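You operate a simulated robot arm through the tools that you are given. There is no shell and no other tool.

The job below is to be done with a simulated two-armed robot. You get a single attempt, and the scene is never put back.

TASK
Close the glue pot and wipe the glue off the bench.
Fine: brush in its tub, lid on the pot, rag back where it lay. What is to be rubbed or washed off counts as gone when no trace of it is left.

The check looks at the end state, three seconds after you hand in, the way a careful person would. Anything else that was tipped, shoved, dropped, spilled or broken makes it a failure. Lids that push on must go on centred and level and be pressed home; caps that screw on are set level and turned clockwise until they are tight.

THE ROBOT
Two 7-joint arms with fingered hands on one trunk that stands fixed in place. Base frame: the origin is at the foot of the trunk, x ahead of it, y to its left, z up; the work surface is at about z = 0.8. Units: m, degrees, N and s.
The left shoulder is at [0.069, 0.152, 1.091], the right one opposite. With the tool pointing down near the work surface each hand reaches from about 0.44 to 0.84 m from the base axis, measured 20 degrees to its own side. Payload 3.8 kg a hand.
Tool frame (each hand has its own): the origin (TCP) lies between the finger pads and is the grasp point; the fingertips stand 0.03 m ahead of it; z points along the fingers, y is the line along which they close. The gripper opens to 0.104 m. The gripper's body begins 0.035 m behind the TCP. The gripper is a hand of 5 fingers: y runs from the thumb to the fingers, the wrist lies at [-0.015, -0.104, -0.178] in the tool frame.
Orientation is that of the tool frame in the base frame, as a unit quaternion [x, y, z, w]. With the fingers straight down and the wrist toward the robot, the tool's x, y and z point along [0, 1, 0], [1, 0, 0] and [0, 0, -1] of the base frame.

THE INTERFACE
- The arms move only by the tool play_rows. It takes "left_motion", "right_motion" or both (then of equal length, played together; a hand with none holds still); each is a list of rows, each an object (a shift or turn left out is 0) with "offset": the shift along the base's x, y, z in m, a list of three; "delta_rot": the turn, a rotation vector about the base's x, y, z in degrees, a list of three. In form: [{"offset": [dx, dy, dz], "delta_rot": [rx, ry, rz]}, ...]. A call has 1 to 20 rows; each row is the pose to reach, as a shift and turn from the pose commanded when the call began. Rows are played at 5 a second. More than 0.05 m and 8.6 degrees between two rows, and nothing of the call is played. Where a pose cannot be reached the arm comes as near as it can. A force on the tool above 50 N (or 10 N above the force at the start of the call, whichever is more), or a blocked arm, ends the call early, and 0.2 s more pass. In this call time passes only in rows, and 0.2 s behind the last. It gives the time, the measured TCP pose, the force on the tool (base axes), the opening and the grip force at its end, in the units of the frame above (readings bear some noise), with the torque about the TCP (base axes, N m) and any sound that the robot's microphone picked up, and new pictures: "pictures" is both (left out), scene, wrist or none (wrist: the cameras of the hands that moved).
- Cameras (640 x 400 px; columns grow to the right, rows downward): "scene" is now at [0.1816, 0.0229, 1.2418]; the picture's right is [0.26, -0.96, -0.05], its down [-0.55, -0.10, -0.83] and it looks along [0.80, 0.24, -0.55] (base axes); focal length 214 px, centre (320, 200). "left" rides on the left gripper at [-0.08, -0.078, -0.141] in its tool frame; the picture's right is [-0.78, -0.30, 0.56], its down [0.54, -0.78, 0.33] and it looks along [0.33, 0.56, 0.76] (tool axes); focal length 247 px, centre (320, 200). "right" rides on the right gripper at [0.08, -0.078, -0.141] in its tool frame; the picture's right is [-0.78, 0.30, -0.56], its down [-0.53, -0.78, 0.33] and it looks along [-0.33, 0.56, 0.76] (tool axes); focal length 247 px, centre (320, 200).
- lift_body(by): slides the trunk up (or, below 0, down) by that many m; the arms and the scene camera ride with it, the base frame stays. It gives what a move gives, with no picture.
- curl_fingers(index, middle, ring, little, thumb_bend, thumb_turn, hand): sets how far each is bent, from 0 (flat) to 100 (curled in); at 30 the hand is open as for a grip, at 70 the pads meet at the TCP. One left out holds its place. A second passes; each finger stops where it meets its share of the squeeze, and holds until it gets a number again. It is the only way to open and close the hand. It gives what a move gives, with no picture; readings hold the bend of each and the force on index, middle, ring, little, thumb and palm. thumb_turn goes from beside the hand (0) to across from the fingers (100), as for a grip.
- head_to(pan, tilt): turns the head with the scene camera to pan (to the left, within 80 degrees either way) and tilt (down, from -29 to 69), counted from straight ahead of the robot. It gives what a move gives, and a new picture of the scene camera.
- probe_pixels(camera, pixels): for up to 12 pixels [column, row] of the newest picture of that camera ("zoom" is the newest enlarged one), the place [x, y, z] in the base frame of the surface seen there, good to about 0.003 m. It takes no simulated time.
- enlarge(camera, box): a new picture of the part [left, top, right, bottom] of that camera's present view, enlarged. It takes no simulated time.
- close_job(): hands the job in; it is judged then, once.

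Unless the task says otherwise, let go and move clear before handing in.

The tools are called after "Call:" by a JSON object that holds its "method" and its "body". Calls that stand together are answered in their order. play_rows: Moves the arms, as the interface text tells. Its arguments: {"type":"object","properties":{"left_motion":{"type":"array"},"right_motion":{"type":"array"},"pictures":{"type":"string","enum":["both","scene","wrist","none"]}},"required":[]} The other tools are called the same way: lift_body (by) slides the trunk up or down; curl_fingers (index, middle, ring, little, thumb_bend, thumb_turn, hand) moves the fingers one by one; head_to (pan, tilt) turns the head that bears the scene camera; probe_pixels (camera, pixels) gives the place of the surface under pixels of a picture; enlarge (camera, box) takes an enlarged picture of a part of a camera's view; close_job () hands the job in.

At the start:

```text
t: 0.0
left_ee_pos: [0.4184, 0.2935, 1.1434]
left_orientation: [0.707, 0.707, 0.0, 0.0]
left_wrist_force: [0.2, 0.0, 0.4]
left_moment: [-0.03, -0.02, -0.01]
left_finger_gap: 0.1035
left_grasp_force: 0.1
left_shape: jaw
left_bend: [30.0, 30.0, 30.0, 30.0, 30.0, 98.0]
left_finger forces: [0.0, 0.0, 0.0, 0.1, 0.0, 0.1]
right_ee_pos: [0.5615, -0.1515, 1.1256]
right_orientation: [0.707, 0.707, 0.0, -0.001]
right_wrist_force: [-0.7, 0.3, -0.1]
right_moment: [0.0, -0.02, -0.02]
right_finger_gap: 0.1037
right_grasp_force: 0.0
right_shape: jaw
right_bend: [30.0, 30.0, 30.0, 30.0, 30.0, 98.0]
right_finger forces: [0.0, 0.0, 0.0, 0.0, 0.0, 0.0]
trunk travel left (down, up): [-0.175, 0.281]
head pan, tilt: [15.2, 22.1]
```

scene: 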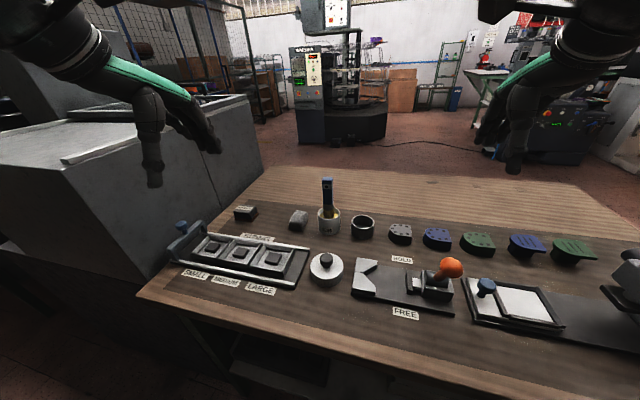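
right: 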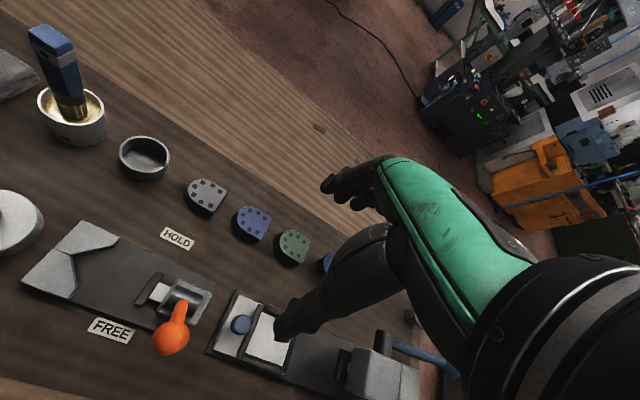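
left: 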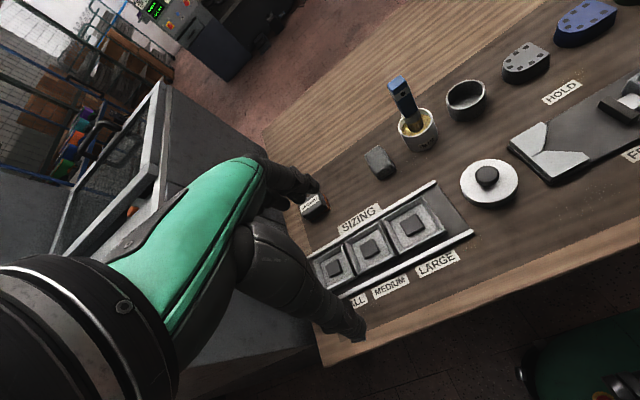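

The scene shows the glue pot with the brush near (328,210), an empty tub at (362,227), a lid with a knob at (326,267) and a grey rag-like block at (298,219). I will look closer before moving.

Call:
{"method": "enlarge", "body": {"camera": "scene", "box": [220, 160, 420, 300]}}

Call:
{"method": "enlarge", "body": {"camera": "left", "box": [280, 50, 560, 230]}}

Call:
{"method": "enlarge", "body": {"camera": "right", "box": [0, 0, 240, 260]}}

Call:
{"method": "probe_pixels", "body": {"camera": "scene", "pixels": [[328, 181], [328, 215], [318, 232], [362, 232], [363, 218], [326, 259], [326, 275], [298, 216], [298, 228], [245, 212], [340, 245], [311, 235]]}}

```text
2.86 times, centred on (320, 230) of scene
```

zoom: 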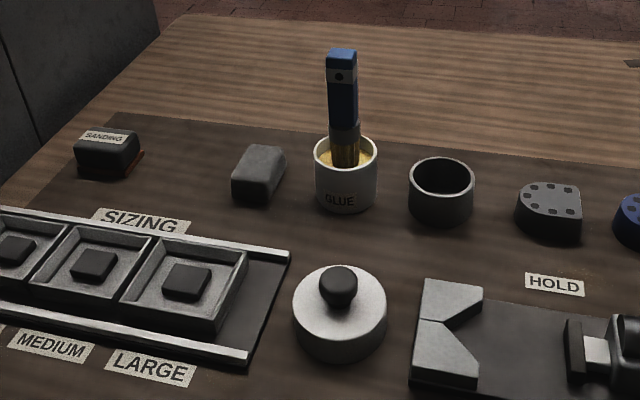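

```text
2.22 times, centred on (420, 140) of left
```

zoom: 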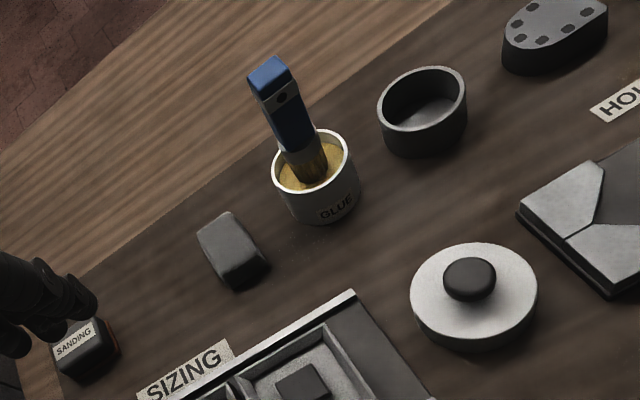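

```text
1.54 times, centred on (120, 130) of right
```

zoom: 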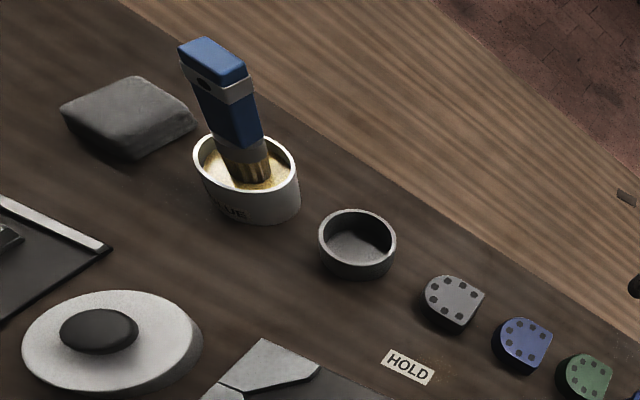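

```text
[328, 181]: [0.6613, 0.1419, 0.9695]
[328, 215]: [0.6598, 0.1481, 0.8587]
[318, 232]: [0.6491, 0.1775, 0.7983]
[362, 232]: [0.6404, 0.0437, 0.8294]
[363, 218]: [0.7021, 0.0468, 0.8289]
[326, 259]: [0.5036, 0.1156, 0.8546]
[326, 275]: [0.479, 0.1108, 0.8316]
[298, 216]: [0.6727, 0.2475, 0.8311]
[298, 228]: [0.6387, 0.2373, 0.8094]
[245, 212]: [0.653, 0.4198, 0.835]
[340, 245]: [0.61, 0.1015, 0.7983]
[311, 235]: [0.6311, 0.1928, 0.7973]
```

The grey folded pad near (298,219) may be the rag, and the glue spill isn't obvious, though there are faint specks near the HOLD label in the right camera. I'll tilt the head down and search the bench.

Call:
{"method": "head_to", "body": {"pan": -5, "tilt": 42}}

Call:
{"method": "enlarge", "body": {"camera": "right", "box": [120, 190, 260, 280]}}

Call:
{"method": "enlarge", "body": {"camera": "right", "box": [0, 60, 140, 150]}}

Call:
{"method": "enlarge", "body": {"camera": "left", "box": [360, 60, 520, 170]}}

```text
t: 0.8
left_ee_pos: [0.4179, 0.2941, 1.1437]
left_orientation: [0.708, 0.707, 0.0, 0.0]
left_wrist_force: [-0.3, -0.1, -0.2]
left_moment: [0.0, 0.01, -0.02]
left_finger_gap: 0.1036
left_grasp_force: 0.0
left_shape: jaw
left_bend: [30.0, 30.0, 30.0, 30.0, 30.0, 98.0]
left_finger forces: [0.0, 0.1, 0.1, 0.1, 0.0, 0.0]
right_ee_pos: [0.5614, -0.1521, 1.1252]
right_orientation: [0.707, 0.707, 0.001, -0.001]
right_wrist_force: [-0.3, -0.1, -0.2]
right_moment: [-0.05, -0.02, 0.01]
right_finger_gap: 0.1036
right_grasp_force: 0.1
right_shape: jaw
right_bend: [30.0, 30.0, 30.0, 30.0, 30.0, 98.0]
right_finger forces: [0.0, 0.0, 0.1, 0.0, 0.0, 0.0]
trunk travel left (down, up): [-0.175, 0.281]
head pan, tilt: [-5.0, 42.0]
```

scene: 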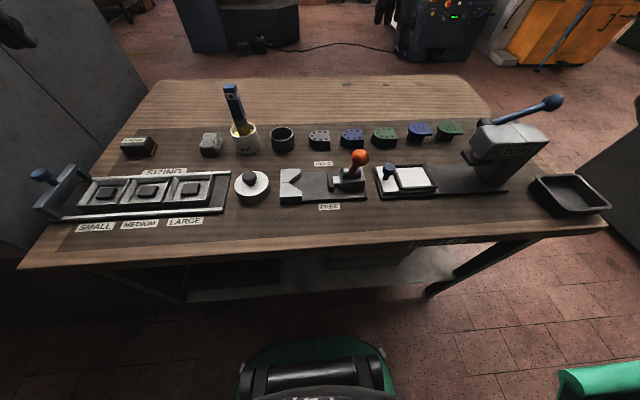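

```text
4.44 times, centred on (190, 235) of right
```

zoom: 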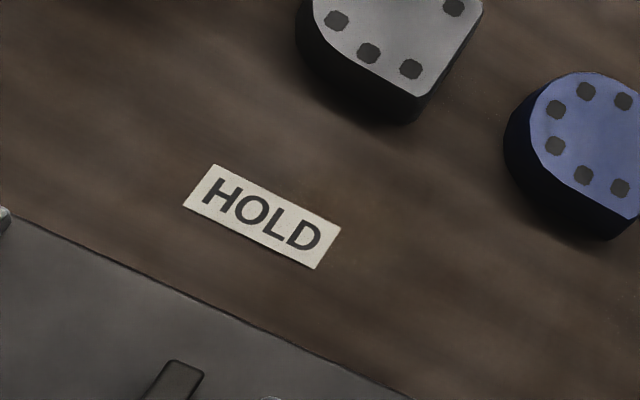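

```text
4.44 times, centred on (70, 105) of right
```

zoom: 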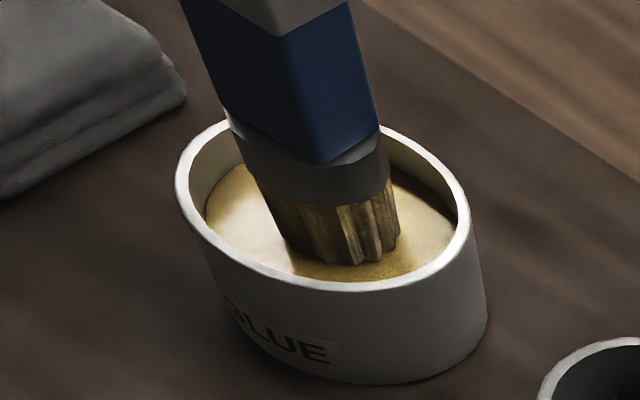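

```text
3.64 times, centred on (440, 115) of left
```

zoom: 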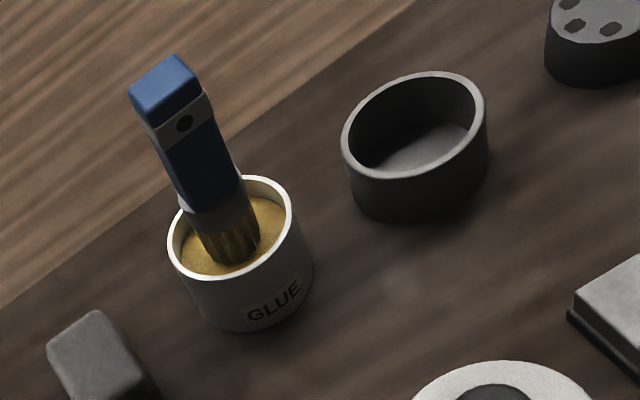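

The grey pad next to the pot is a folded cloth. A slightly pale patch may sit between the pot and the tub's front, so I'll enlarge several areas of the new scene view.

Call:
{"method": "enlarge", "body": {"camera": "scene", "box": [190, 110, 310, 185]}}

Call:
{"method": "enlarge", "body": {"camera": "scene", "box": [290, 110, 410, 185]}}

Call:
{"method": "enlarge", "body": {"camera": "scene", "box": [400, 110, 540, 200]}}

Call:
{"method": "enlarge", "body": {"camera": "scene", "box": [200, 170, 360, 265]}}

Call:
{"method": "enlarge", "body": {"camera": "scene", "box": [340, 170, 500, 265]}}

Call:
{"method": "enlarge", "body": {"camera": "scene", "box": [60, 100, 220, 195]}}

Call:
{"method": "enlarge", "body": {"camera": "scene", "box": [20, 170, 180, 270]}}

Call:
{"method": "enlarge", "body": {"camera": "scene", "box": [470, 100, 630, 240]}}

```text
5.33 times, centred on (250, 148) of scene
```

zoom: 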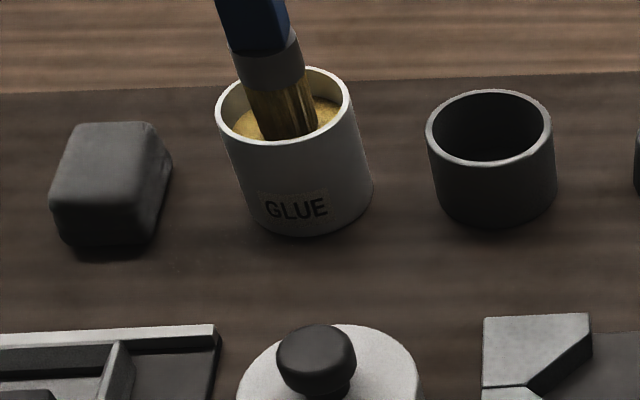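

```text
5.33 times, centred on (350, 148) of scene
```

zoom: 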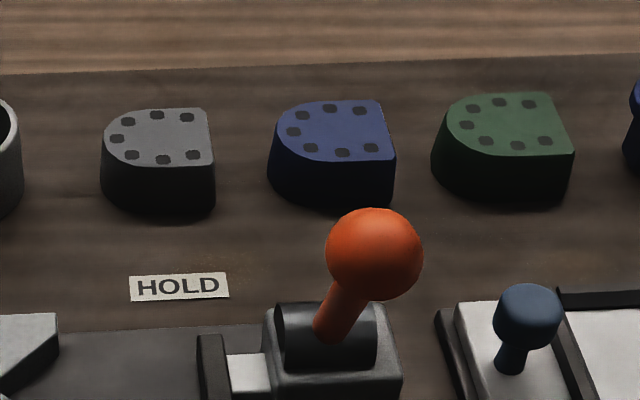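

```text
4.44 times, centred on (470, 155) of scene
```

zoom: 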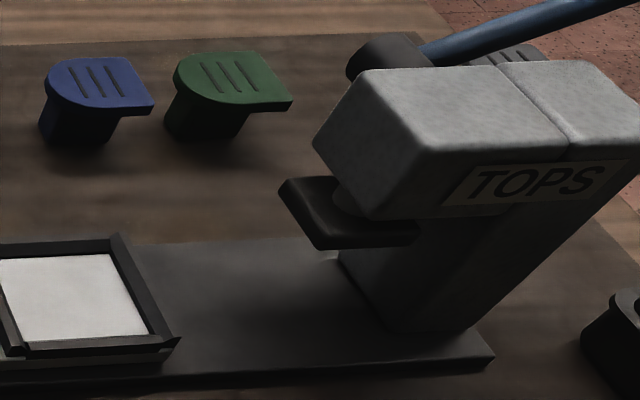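

```text
4.00 times, centred on (280, 218) of scene
```

zoom: 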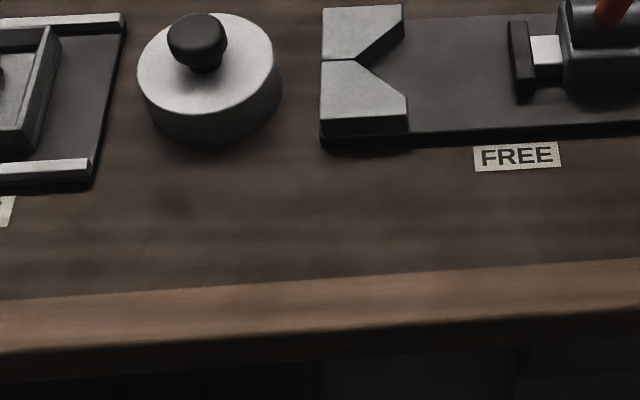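

```text
4.00 times, centred on (420, 218) of scene
```

zoom: 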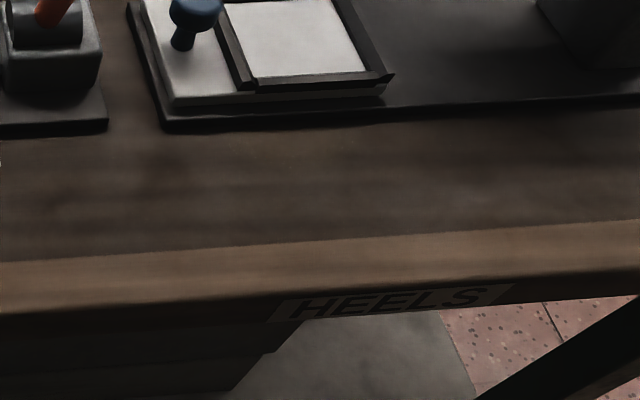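

```text
4.00 times, centred on (140, 148) of scene
```

zoom: 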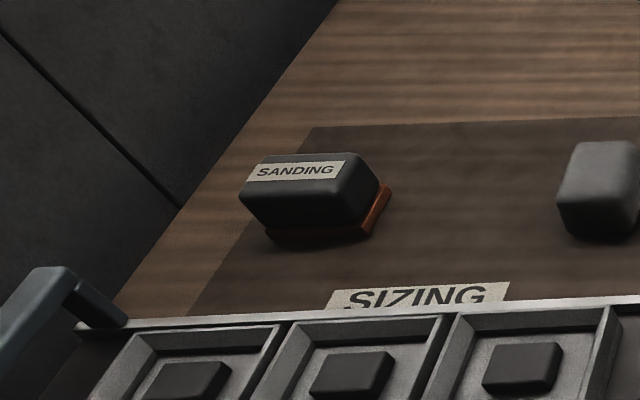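

```text
4.00 times, centred on (100, 220) of scene
```

zoom: 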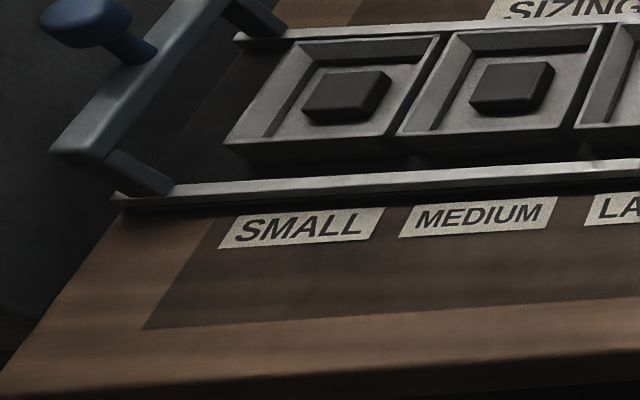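

```text
2.86 times, centred on (550, 170) of scene
```

zoom: 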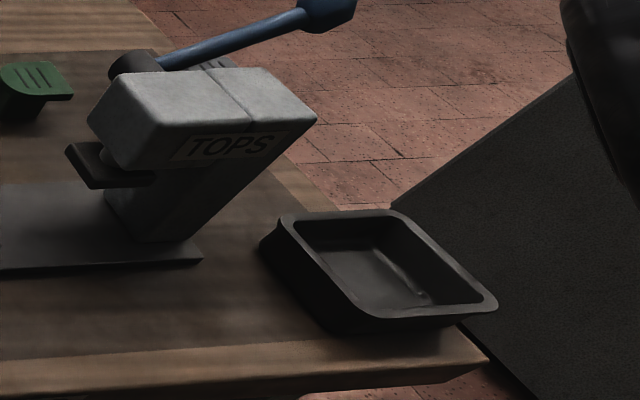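

No clear glue pool yet; only faint amber specks behind the HOLD label. I'll check more of the wrist views for the patch.

Call:
{"method": "enlarge", "body": {"camera": "right", "box": [40, 120, 160, 195]}}

Call:
{"method": "enlarge", "body": {"camera": "right", "box": [160, 220, 240, 270]}}

Call:
{"method": "enlarge", "body": {"camera": "left", "box": [420, 110, 580, 210]}}

Call:
{"method": "enlarge", "body": {"camera": "left", "box": [420, 180, 640, 320]}}

Call:
{"method": "enlarge", "body": {"camera": "left", "box": [320, 100, 480, 200]}}

Call:
{"method": "enlarge", "body": {"camera": "scene", "box": [320, 150, 350, 170]}}

```text
5.33 times, centred on (100, 158) of right
```

zoom: 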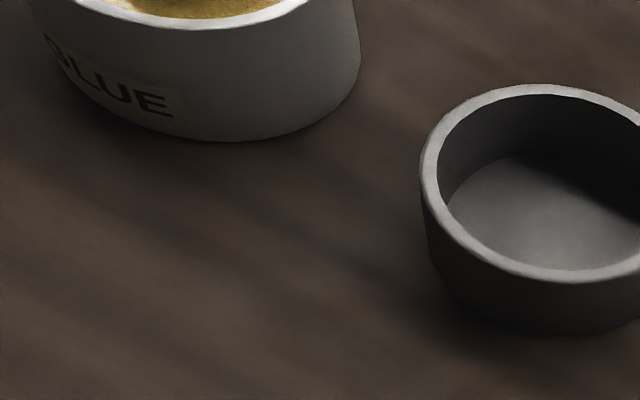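

```text
8.00 times, centred on (200, 245) of right
```

zoom: 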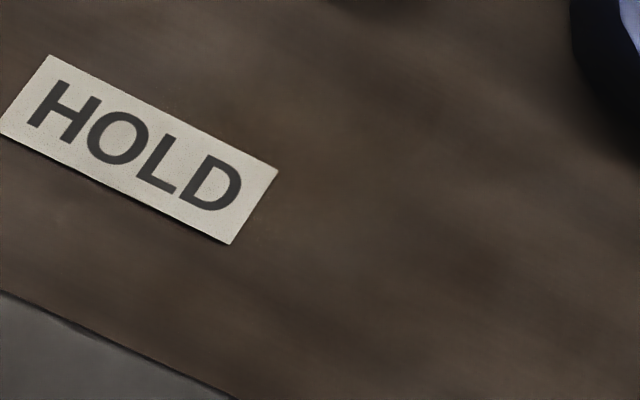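

```text
4.00 times, centred on (500, 160) of left
```

zoom: 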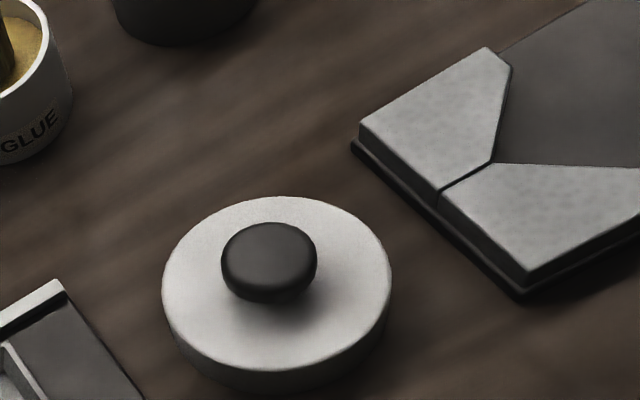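

```text
2.86 times, centred on (530, 250) of left
```

zoom: 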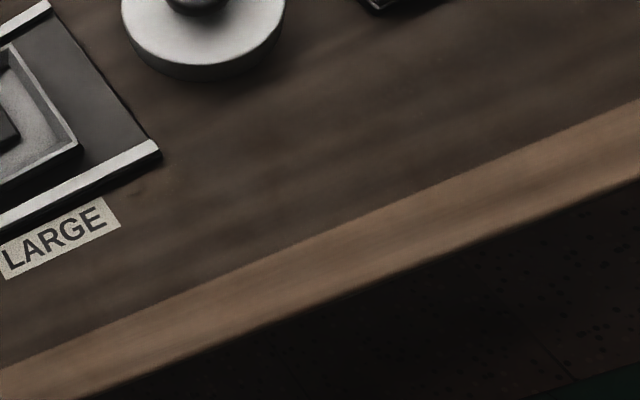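

```text
4.00 times, centred on (400, 150) of left
```

zoom: 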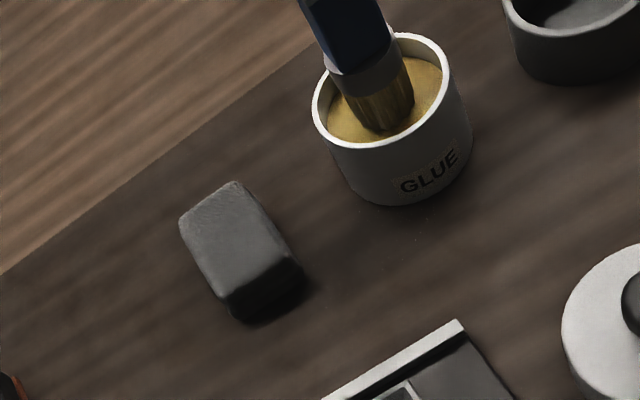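

```text
16.00 times, centred on (335, 160) of scene
```

zoom: 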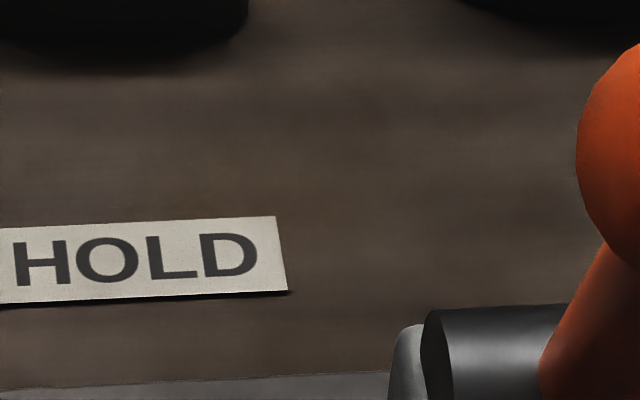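

I see dark smudges in front near scene (244,220) and (379,212), and brownish tint behind HOLD; I'll probe them and enlarge the front strip and rear strip.

Call:
{"method": "probe_pixels", "body": {"camera": "scene", "pixels": [[244, 220], [379, 212], [336, 156], [252, 176], [283, 150], [245, 150]]}}

Call:
{"method": "probe_pixels", "body": {"camera": "left", "pixels": [[467, 246], [425, 150], [470, 130]]}}

Call:
{"method": "enlarge", "body": {"camera": "scene", "box": [215, 190, 295, 250]}}

Call:
{"method": "enlarge", "body": {"camera": "scene", "box": [340, 190, 420, 250]}}

Call:
{"method": "enlarge", "body": {"camera": "scene", "box": [130, 70, 330, 140]}}

Call:
{"method": "enlarge", "body": {"camera": "scene", "box": [320, 70, 520, 140]}}

Call:
{"method": "enlarge", "body": {"camera": "scene", "box": [310, 140, 350, 165]}}

```text
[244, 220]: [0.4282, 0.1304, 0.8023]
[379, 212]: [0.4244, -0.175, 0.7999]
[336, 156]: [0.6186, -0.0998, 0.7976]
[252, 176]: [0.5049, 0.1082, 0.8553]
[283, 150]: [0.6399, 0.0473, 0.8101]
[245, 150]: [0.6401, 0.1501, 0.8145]
```

```text
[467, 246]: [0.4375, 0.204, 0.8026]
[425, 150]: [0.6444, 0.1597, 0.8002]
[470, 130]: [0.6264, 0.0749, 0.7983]
```

```text
6.67 times, centred on (255, 220) of scene
```

zoom: 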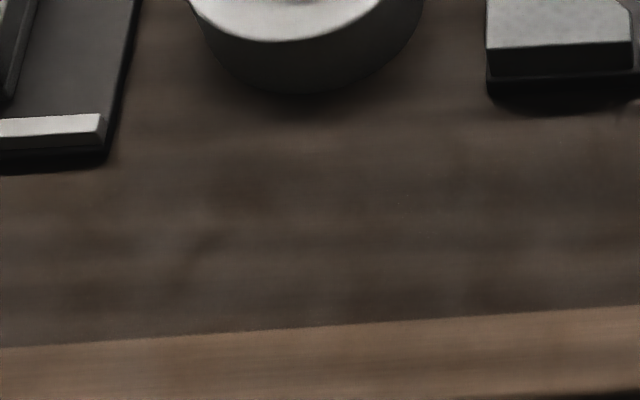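

```text
6.67 times, centred on (380, 220) of scene
```

zoom: 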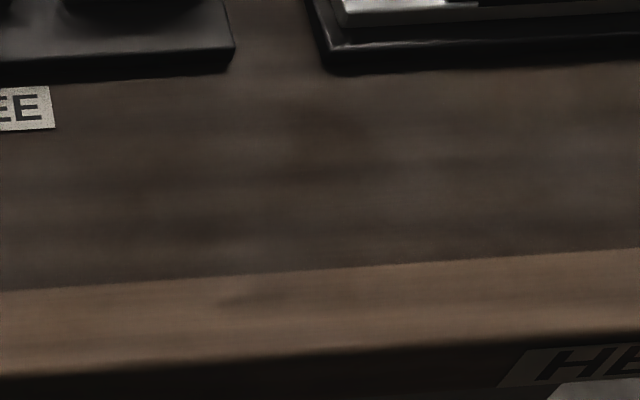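

```text
3.20 times, centred on (230, 105) of scene
```

zoom: 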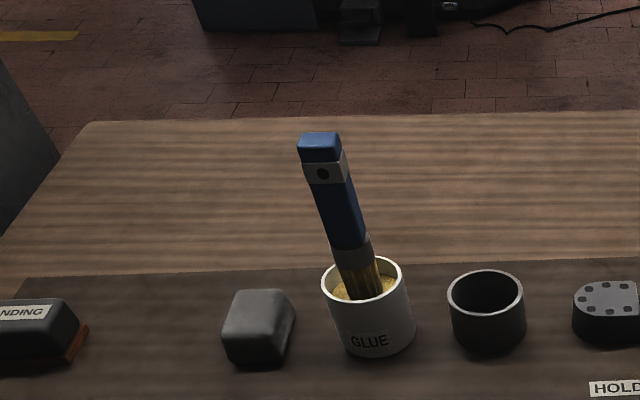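

```text
3.20 times, centred on (420, 105) of scene
```

zoom: 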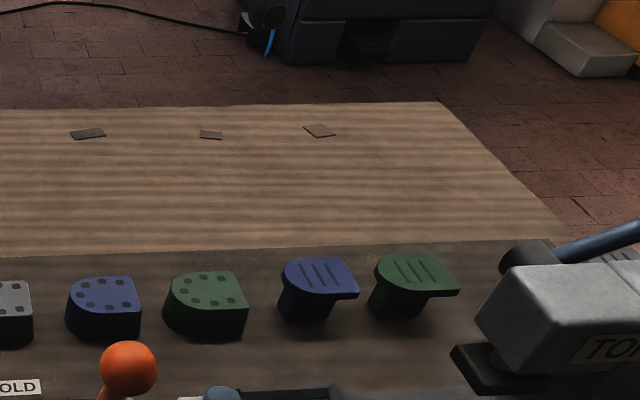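

```text
16.00 times, centred on (330, 152) of scene
```

zoom: 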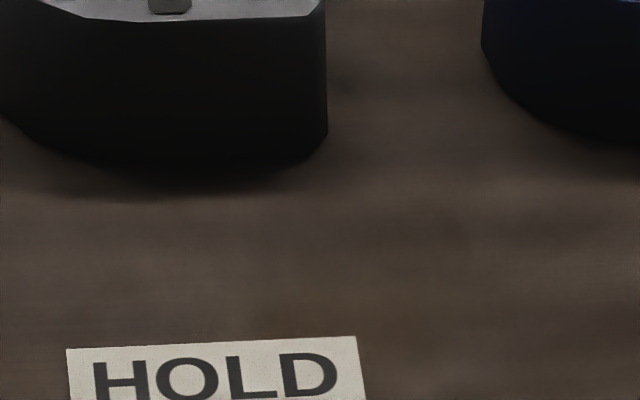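

Still no definite glue in view, so I'll bring the left hand camera in lower and closer, over the pot area.

Call:
{"method": "play_rows", "body": {"left_motion": [{"offset": [0.01, -0.04, -0.02]}, {"offset": [0.02, -0.08, -0.04]}, {"offset": [0.03, -0.12, -0.07]}, {"offset": [0.04, -0.15, -0.1]}, {"offset": [0.04, -0.18, -0.13]}], "pictures": "both"}}

```text
refused: row 3 steps farther than a row can; nothing moved
```

The step was too long, so I'll use smaller rows.

Call:
{"method": "play_rows", "body": {"left_motion": [{"offset": [0.01, -0.03, -0.02]}, {"offset": [0.02, -0.06, -0.04]}, {"offset": [0.03, -0.09, -0.06]}, {"offset": [0.04, -0.12, -0.08]}, {"offset": [0.04, -0.15, -0.105]}, {"offset": [0.04, -0.18, -0.13]}], "pictures": "both"}}

```text
t: 2.2
left_ee_pos: [0.4578, 0.1134, 1.0148]
left_orientation: [0.707, 0.707, 0.001, 0.0]
left_wrist_force: [0.1, -0.5, -0.3]
left_moment: [0.02, -0.01, -0.01]
left_finger_gap: 0.1035
left_grasp_force: 0.0
left_shape: jaw
left_bend: [30.0, 30.0, 30.0, 30.0, 30.0, 98.0]
left_finger forces: [0.1, 0.1, 0.1, 0.0, 0.0, 0.1]
right_ee_pos: [0.5625, -0.153, 1.1243]
right_orientation: [0.708, 0.707, 0.0, -0.001]
right_wrist_force: [-0.7, 0.6, -0.7]
right_moment: [0.01, -0.03, 0.01]
right_finger_gap: 0.1037
right_grasp_force: 0.0
right_shape: jaw
right_bend: [30.0, 30.0, 30.0, 30.0, 30.0, 98.0]
right_finger forces: [0.0, 0.0, 0.0, 0.0, 0.1, 0.0]
trunk travel left (down, up): [-0.175, 0.281]
head pan, tilt: [-5.0, 42.0]
```

scene: 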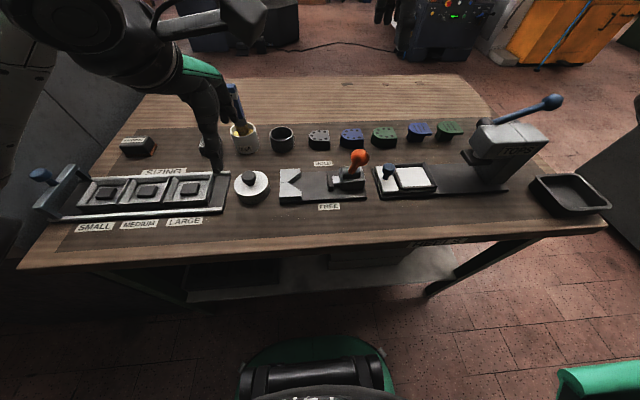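
left: 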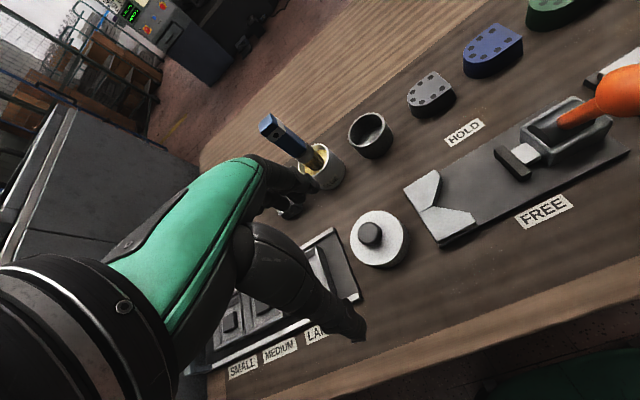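

The left camera now sees the pot, tub, lid and HOLD label from nearer; I'll enlarge those parts.

Call:
{"method": "enlarge", "body": {"camera": "left", "box": [320, 120, 480, 220]}}

Call:
{"method": "enlarge", "body": {"camera": "left", "box": [400, 40, 640, 190]}}

Call:
{"method": "enlarge", "body": {"camera": "left", "box": [340, 200, 640, 380]}}

Call:
{"method": "enlarge", "body": {"camera": "left", "box": [200, 60, 400, 190]}}

Call:
{"method": "enlarge", "body": {"camera": "right", "box": [180, 180, 420, 340]}}

Call:
{"method": "enlarge", "body": {"camera": "right", "box": [0, 140, 240, 300]}}

```text
4.00 times, centred on (400, 170) of left
```

zoom: 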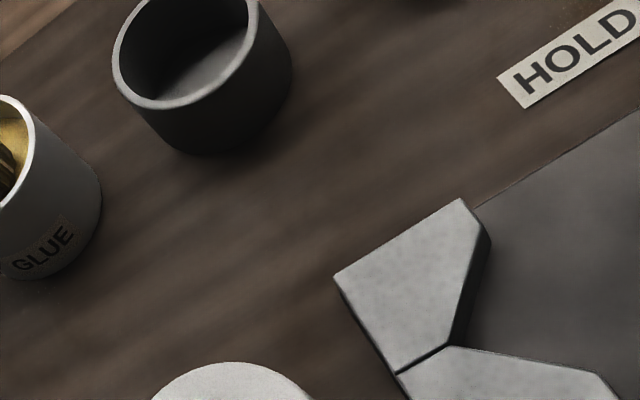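

```text
2.67 times, centred on (520, 115) of left
```

zoom: 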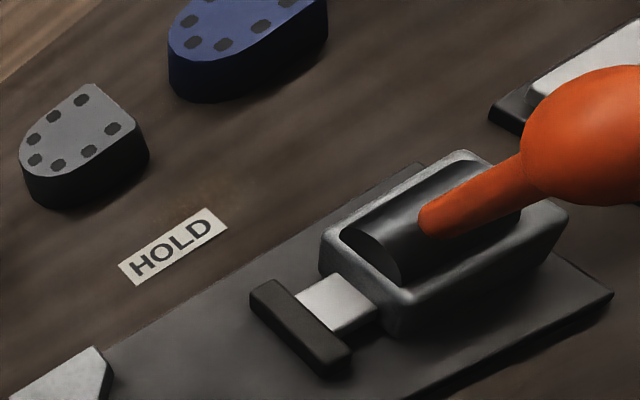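

```text
2.13 times, centred on (490, 290) of left
```

zoom: 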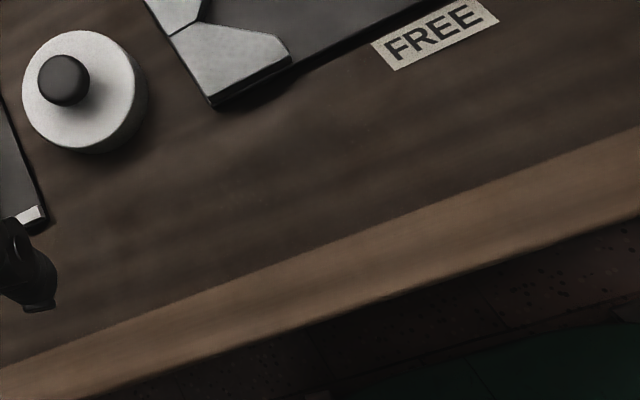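

```text
3.08 times, centred on (300, 125) of left
```

zoom: 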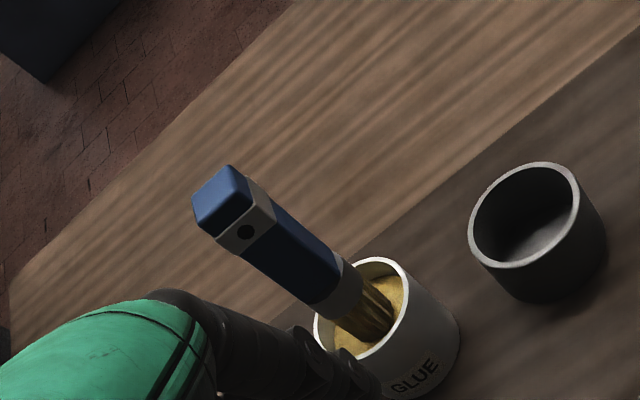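

```text
2.50 times, centred on (300, 260) of right
```

zoom: 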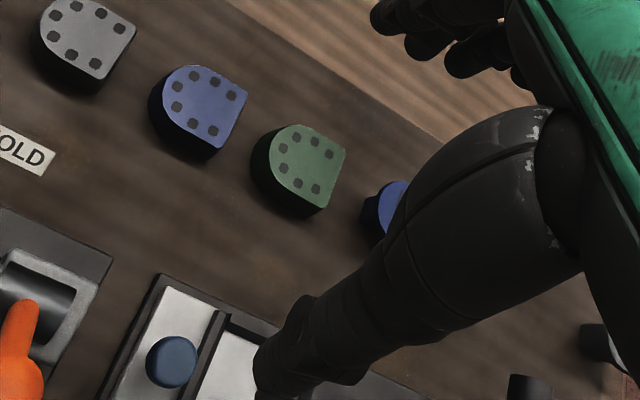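

```text
2.50 times, centred on (120, 220) of right
```

zoom: 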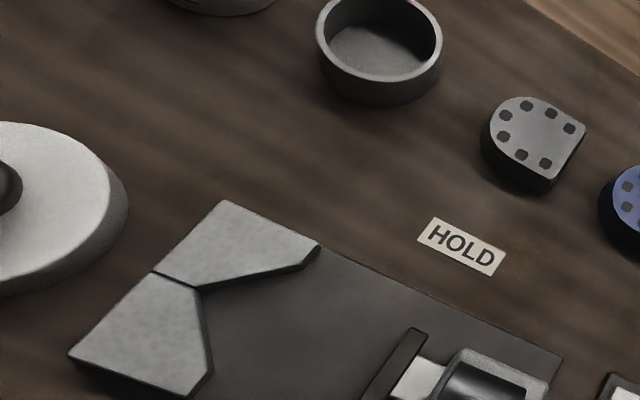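

A brownish amber tint keeps showing up by the far right end of the HOLD label; I'll enlarge that in both wrist cameras.

Call:
{"method": "enlarge", "body": {"camera": "left", "box": [430, 90, 510, 150]}}

Call:
{"method": "enlarge", "body": {"camera": "right", "box": [140, 210, 240, 280]}}

Call:
{"method": "enlarge", "body": {"camera": "scene", "box": [300, 140, 380, 190]}}

```text
6.67 times, centred on (470, 120) of left
```

zoom: 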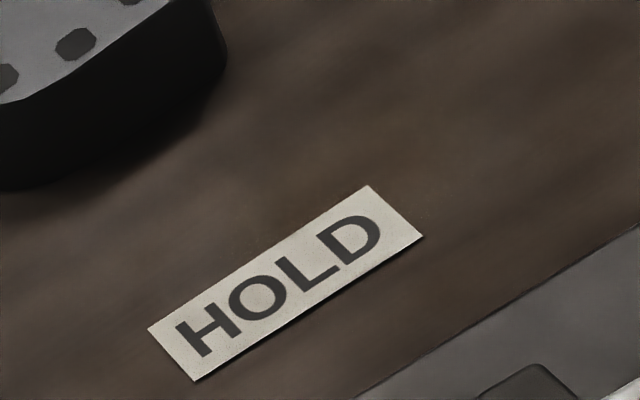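

```text
5.71 times, centred on (190, 245) of right
```

zoom: 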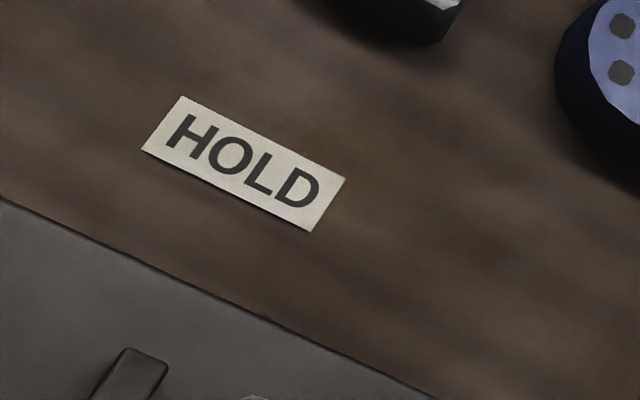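

```text
8.00 times, centred on (340, 165) of scene
```

zoom: 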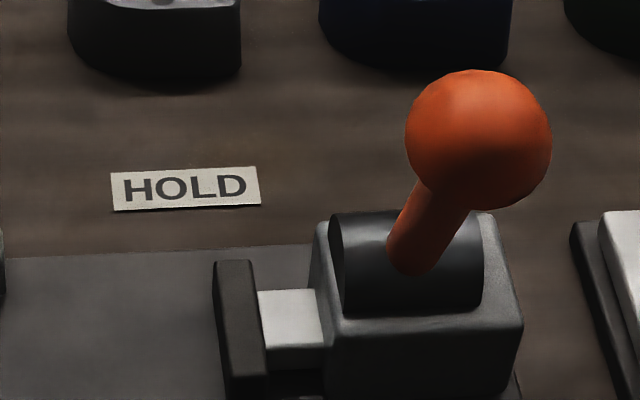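

Nothing definite there; it looks like plain wood. I'll raise the trunk and move the left hand out of the way to look from above for glue hidden behind things.

Call:
{"method": "play_rows", "body": {"left_motion": [{"offset": [-0.01, 0.03, 0.02]}, {"offset": [-0.02, 0.06, 0.04]}, {"offset": [-0.03, 0.09, 0.06]}, {"offset": [-0.04, 0.12, 0.08]}, {"offset": [-0.04, 0.15, 0.105]}, {"offset": [-0.04, 0.18, 0.13]}], "pictures": "none"}}

Call:
{"method": "lift_body", "body": {"by": 0.25}}

Call:
{"method": "head_to", "body": {"pan": 12, "tilt": 55}}

```text
t: 3.6
left_ee_pos: [0.4168, 0.2943, 1.1466]
left_orientation: [0.707, 0.707, 0.0, 0.0]
left_wrist_force: [0.3, -0.2, -0.6]
left_moment: [0.0, 0.0, -0.02]
left_finger_gap: 0.1033
left_grasp_force: 0.0
left_shape: jaw
left_bend: [30.0, 30.0, 30.0, 30.0, 30.0, 98.0]
left_finger forces: [0.0, 0.0, 0.1, 0.0, 0.0, 0.0]
right_ee_pos: [0.5606, -0.1507, 1.1259]
right_orientation: [0.707, 0.707, 0.0, -0.001]
right_wrist_force: [-0.6, -0.5, -0.7]
right_moment: [0.0, -0.02, -0.02]
right_finger_gap: 0.1037
right_grasp_force: 0.0
right_shape: jaw
right_bend: [30.0, 30.0, 30.0, 30.0, 30.0, 98.0]
right_finger forces: [0.0, 0.1, 0.1, 0.1, 0.1, 0.0]
trunk travel left (down, up): [-0.175, 0.281]
head pan, tilt: [-5.0, 42.0]
```

```text
t: 6.2
left_ee_pos: [0.418, 0.2933, 1.3932]
left_orientation: [0.708, 0.707, 0.0, 0.0]
left_wrist_force: [-0.3, 0.3, -0.1]
left_moment: [0.03, -0.03, 0.02]
left_finger_gap: 0.1039
left_grasp_force: 0.0
left_shape: jaw
left_bend: [30.0, 30.0, 30.0, 30.0, 30.0, 98.0]
left_finger forces: [0.0, 0.0, 0.0, 0.1, 0.0, 0.0]
right_ee_pos: [0.5625, -0.1523, 1.3756]
right_orientation: [0.707, 0.707, 0.001, 0.0]
right_wrist_force: [0.0, 0.5, -0.3]
right_moment: [0.04, -0.02, -0.02]
right_finger_gap: 0.104
right_grasp_force: 0.1
right_shape: jaw
right_bend: [30.0, 30.0, 30.0, 30.0, 30.0, 98.0]
right_finger forces: [0.1, 0.0, 0.0, 0.0, 0.0, 0.1]
trunk travel left (down, up): [-0.425, 0.031]
head pan, tilt: [-5.0, 42.0]
```

```text
t: 7.0
left_ee_pos: [0.4181, 0.2929, 1.3934]
left_orientation: [0.707, 0.707, 0.0, 0.0]
left_wrist_force: [0.6, -0.6, 0.1]
left_moment: [-0.02, 0.0, 0.01]
left_finger_gap: 0.1035
left_grasp_force: 0.1
left_shape: jaw
left_bend: [30.0, 30.0, 30.0, 30.0, 30.0, 98.0]
left_finger forces: [0.0, 0.0, 0.0, 0.0, 0.0, 0.0]
right_ee_pos: [0.5619, -0.1518, 1.3756]
right_orientation: [0.707, 0.707, 0.0, 0.001]
right_wrist_force: [0.5, 0.2, 0.0]
right_moment: [0.03, 0.02, 0.0]
right_finger_gap: 0.1038
right_grasp_force: 0.1
right_shape: jaw
right_bend: [30.0, 30.0, 30.0, 30.0, 30.0, 98.0]
right_finger forces: [0.1, 0.0, 0.0, 0.0, 0.1, 0.1]
trunk travel left (down, up): [-0.425, 0.031]
head pan, tilt: [12.0, 55.0]
```

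scene: 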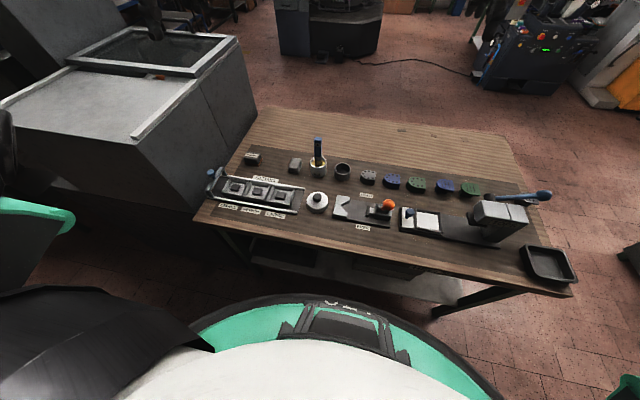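

Call:
{"method": "enlarge", "body": {"camera": "scene", "box": [230, 130, 390, 230]}}

Call:
{"method": "enlarge", "body": {"camera": "scene", "box": [260, 140, 350, 196]}}

Call:
{"method": "enlarge", "body": {"camera": "scene", "box": [330, 150, 430, 212]}}

Call:
{"method": "enlarge", "body": {"camera": "scene", "box": [420, 160, 580, 290]}}

Call:
{"method": "enlarge", "body": {"camera": "scene", "box": [190, 140, 290, 230]}}

Call:
{"method": "enlarge", "body": {"camera": "left", "box": [300, 0, 640, 220]}}

Call:
{"method": "enlarge", "body": {"camera": "right", "box": [0, 0, 300, 200]}}

```text
4.00 times, centred on (310, 180) of scene
```

zoom: 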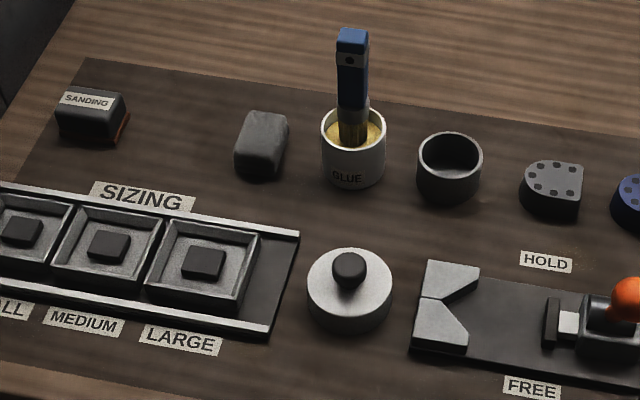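

```text
7.11 times, centred on (305, 168) of scene
```

zoom: 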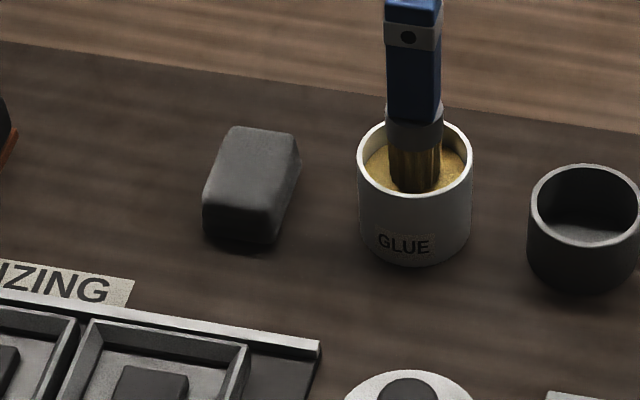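

```text
6.40 times, centred on (380, 181) of scene
```

zoom: 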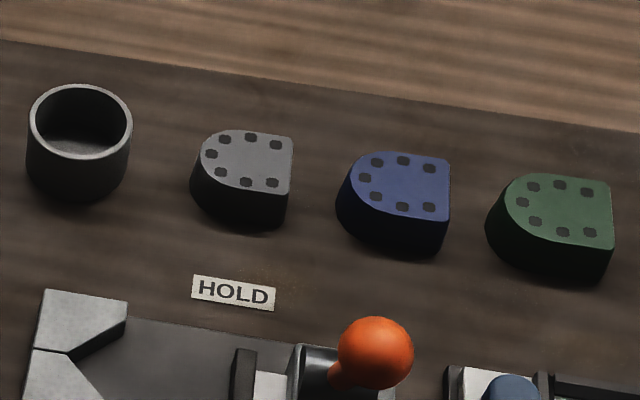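

```text
3.08 times, centred on (500, 225) of scene
```

zoom: 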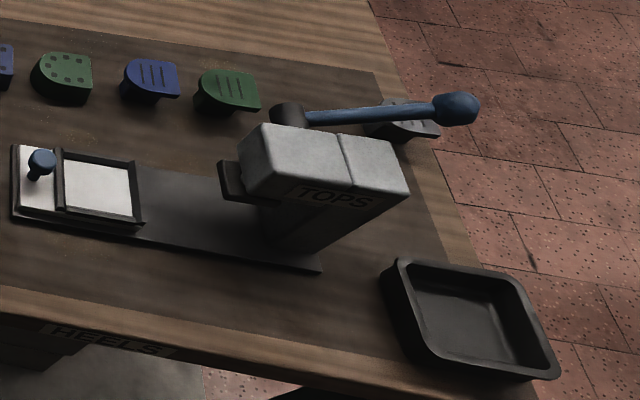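

```text
4.44 times, centred on (240, 185) of scene
```

zoom: 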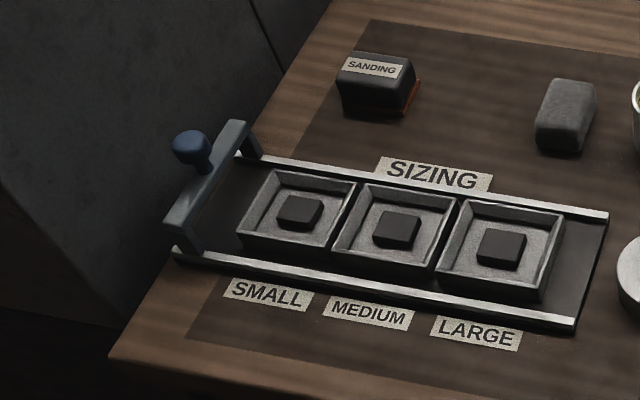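

```text
1.82 times, centred on (470, 110) of left
```

zoom: 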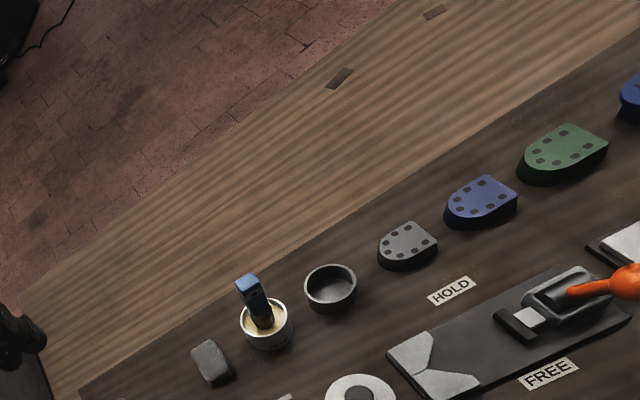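

```text
2.00 times, centred on (150, 100) of right
```

zoom: 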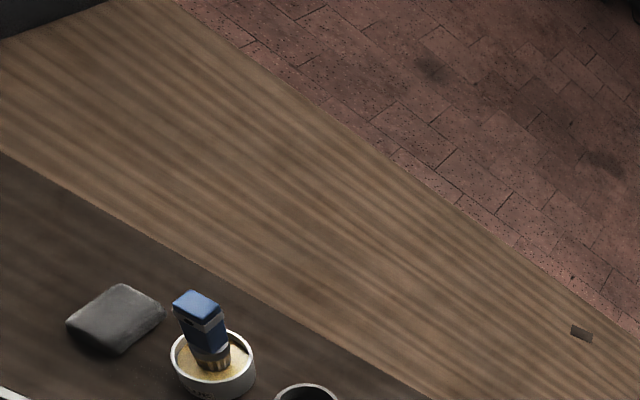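

The third zoom shows an amber speckled cluster just behind the right end of the HOLD label at scene about (372,193). I'll enlarge and probe it.

Call:
{"method": "enlarge", "body": {"camera": "scene", "box": [352, 182, 392, 207]}}

Call:
{"method": "enlarge", "body": {"camera": "left", "box": [515, 130, 575, 170]}}

Call:
{"method": "probe_pixels", "body": {"camera": "scene", "pixels": [[372, 193], [366, 195], [376, 194], [369, 192]]}}

Call:
{"method": "enlarge", "body": {"camera": "scene", "box": [400, 190, 470, 240]}}

Call:
{"method": "enlarge", "body": {"camera": "right", "box": [60, 150, 260, 300]}}

```text
16.00 times, centred on (372, 194) of scene
```

zoom: 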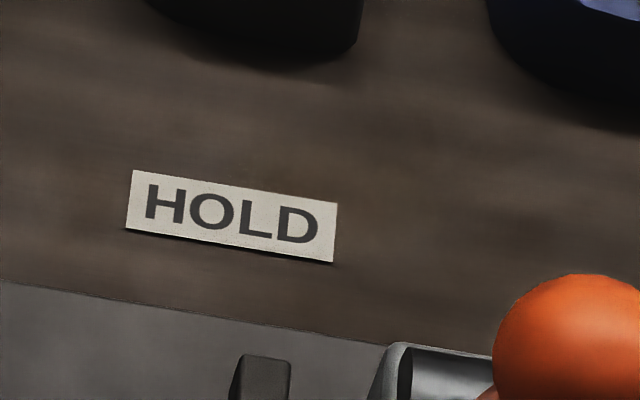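

```text
10.00 times, centred on (545, 150) of left
```

zoom: 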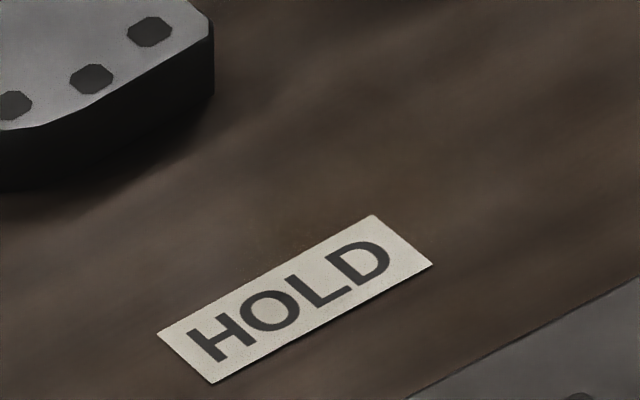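

```text
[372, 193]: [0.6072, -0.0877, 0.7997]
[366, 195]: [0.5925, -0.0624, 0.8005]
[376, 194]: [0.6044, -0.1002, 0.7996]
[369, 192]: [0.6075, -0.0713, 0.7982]
```

```text
8.00 times, centred on (435, 215) of scene
```

zoom: 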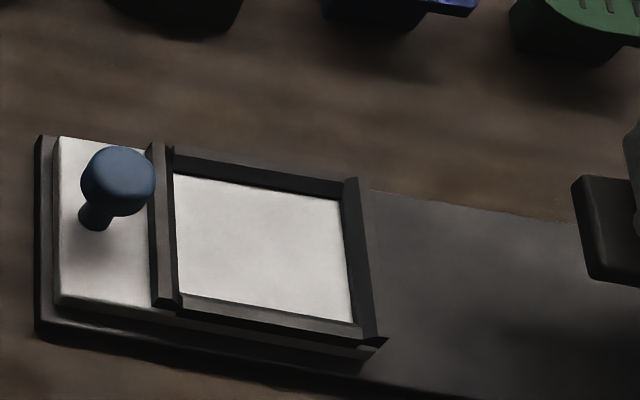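

```text
2.67 times, centred on (160, 225) of right
```

zoom: 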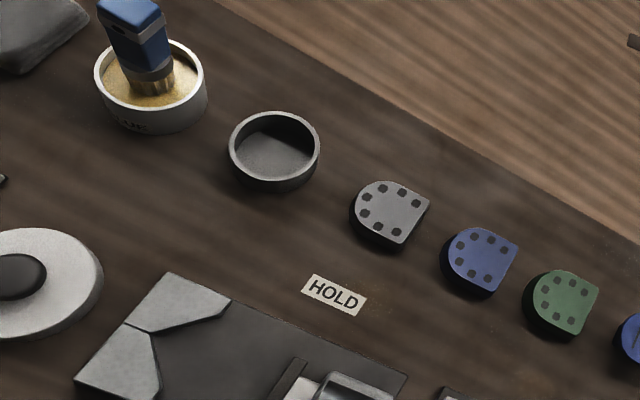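

The amber specks vanish at high zoom, so they're probably light bounced off the orange knob and not glue; glue may be under something. I'll measure the pot, brush, tub and lid from this high view first.

Call:
{"method": "enlarge", "body": {"camera": "scene", "box": [290, 130, 360, 190]}}

```text
6.67 times, centred on (325, 160) of scene
```

zoom: 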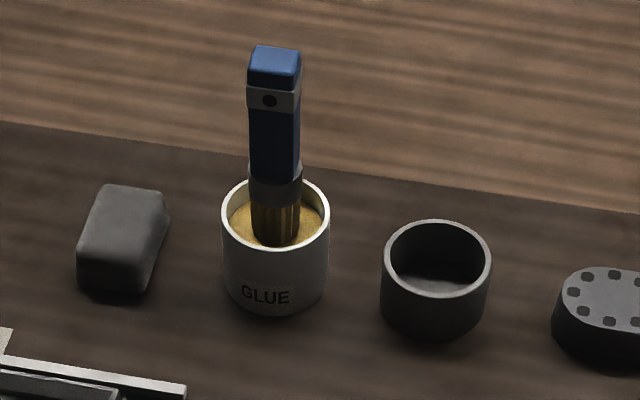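

Call:
{"method": "probe_pixels", "body": {"camera": "zoom", "pixels": [[225, 216], [327, 210], [277, 254], [242, 217], [310, 215], [275, 235], [275, 60], [275, 160], [253, 160], [298, 160], [290, 188], [277, 188]]}}

Call:
{"method": "probe_pixels", "body": {"camera": "zoom", "pixels": [[384, 256], [489, 258], [436, 297], [438, 222], [436, 290], [436, 245], [255, 60], [298, 62], [275, 80], [275, 50], [250, 80], [300, 85]]}}

Call:
{"method": "probe_pixels", "body": {"camera": "zoom", "pixels": [[105, 190], [162, 194], [82, 250], [145, 258], [120, 225], [80, 285], [145, 290], [168, 215]]}}

```text
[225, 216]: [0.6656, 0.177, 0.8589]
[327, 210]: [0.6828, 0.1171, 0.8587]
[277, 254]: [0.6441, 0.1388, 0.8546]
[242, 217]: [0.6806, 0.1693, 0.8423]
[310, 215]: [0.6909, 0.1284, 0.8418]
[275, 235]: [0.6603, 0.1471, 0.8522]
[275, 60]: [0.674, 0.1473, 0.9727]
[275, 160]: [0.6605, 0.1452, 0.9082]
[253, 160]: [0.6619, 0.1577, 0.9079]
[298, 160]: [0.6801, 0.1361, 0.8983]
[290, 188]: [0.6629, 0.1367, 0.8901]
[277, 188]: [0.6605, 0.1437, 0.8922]
```

```text
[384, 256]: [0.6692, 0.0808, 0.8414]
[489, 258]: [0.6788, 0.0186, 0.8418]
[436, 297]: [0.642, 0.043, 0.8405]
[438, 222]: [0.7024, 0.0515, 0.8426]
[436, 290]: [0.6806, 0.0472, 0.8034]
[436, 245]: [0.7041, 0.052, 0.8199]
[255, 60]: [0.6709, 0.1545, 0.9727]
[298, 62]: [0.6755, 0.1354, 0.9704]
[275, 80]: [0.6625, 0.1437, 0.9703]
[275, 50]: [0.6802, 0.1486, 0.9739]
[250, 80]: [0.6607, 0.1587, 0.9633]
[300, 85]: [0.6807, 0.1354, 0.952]
```

```text
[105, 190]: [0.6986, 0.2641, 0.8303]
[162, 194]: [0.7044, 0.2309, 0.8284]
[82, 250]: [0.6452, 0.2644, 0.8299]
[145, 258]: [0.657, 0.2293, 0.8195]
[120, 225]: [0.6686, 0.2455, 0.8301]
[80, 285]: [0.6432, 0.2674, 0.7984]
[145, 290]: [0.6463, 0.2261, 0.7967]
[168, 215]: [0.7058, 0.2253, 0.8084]
```

The brush stands upright at about (0.671, 0.147) with its top at 0.973; the pot rim is at 0.859 and the tub rim at 0.842. Now the lid.

Call:
{"method": "enlarge", "body": {"camera": "scene", "box": [290, 180, 345, 225]}}

```text
8.89 times, centred on (318, 202) of scene
```

zoom: 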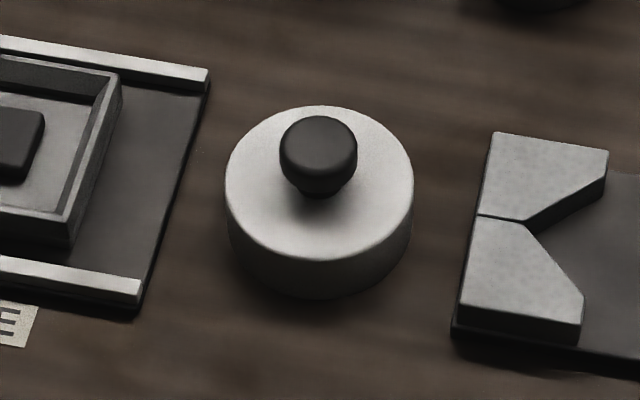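

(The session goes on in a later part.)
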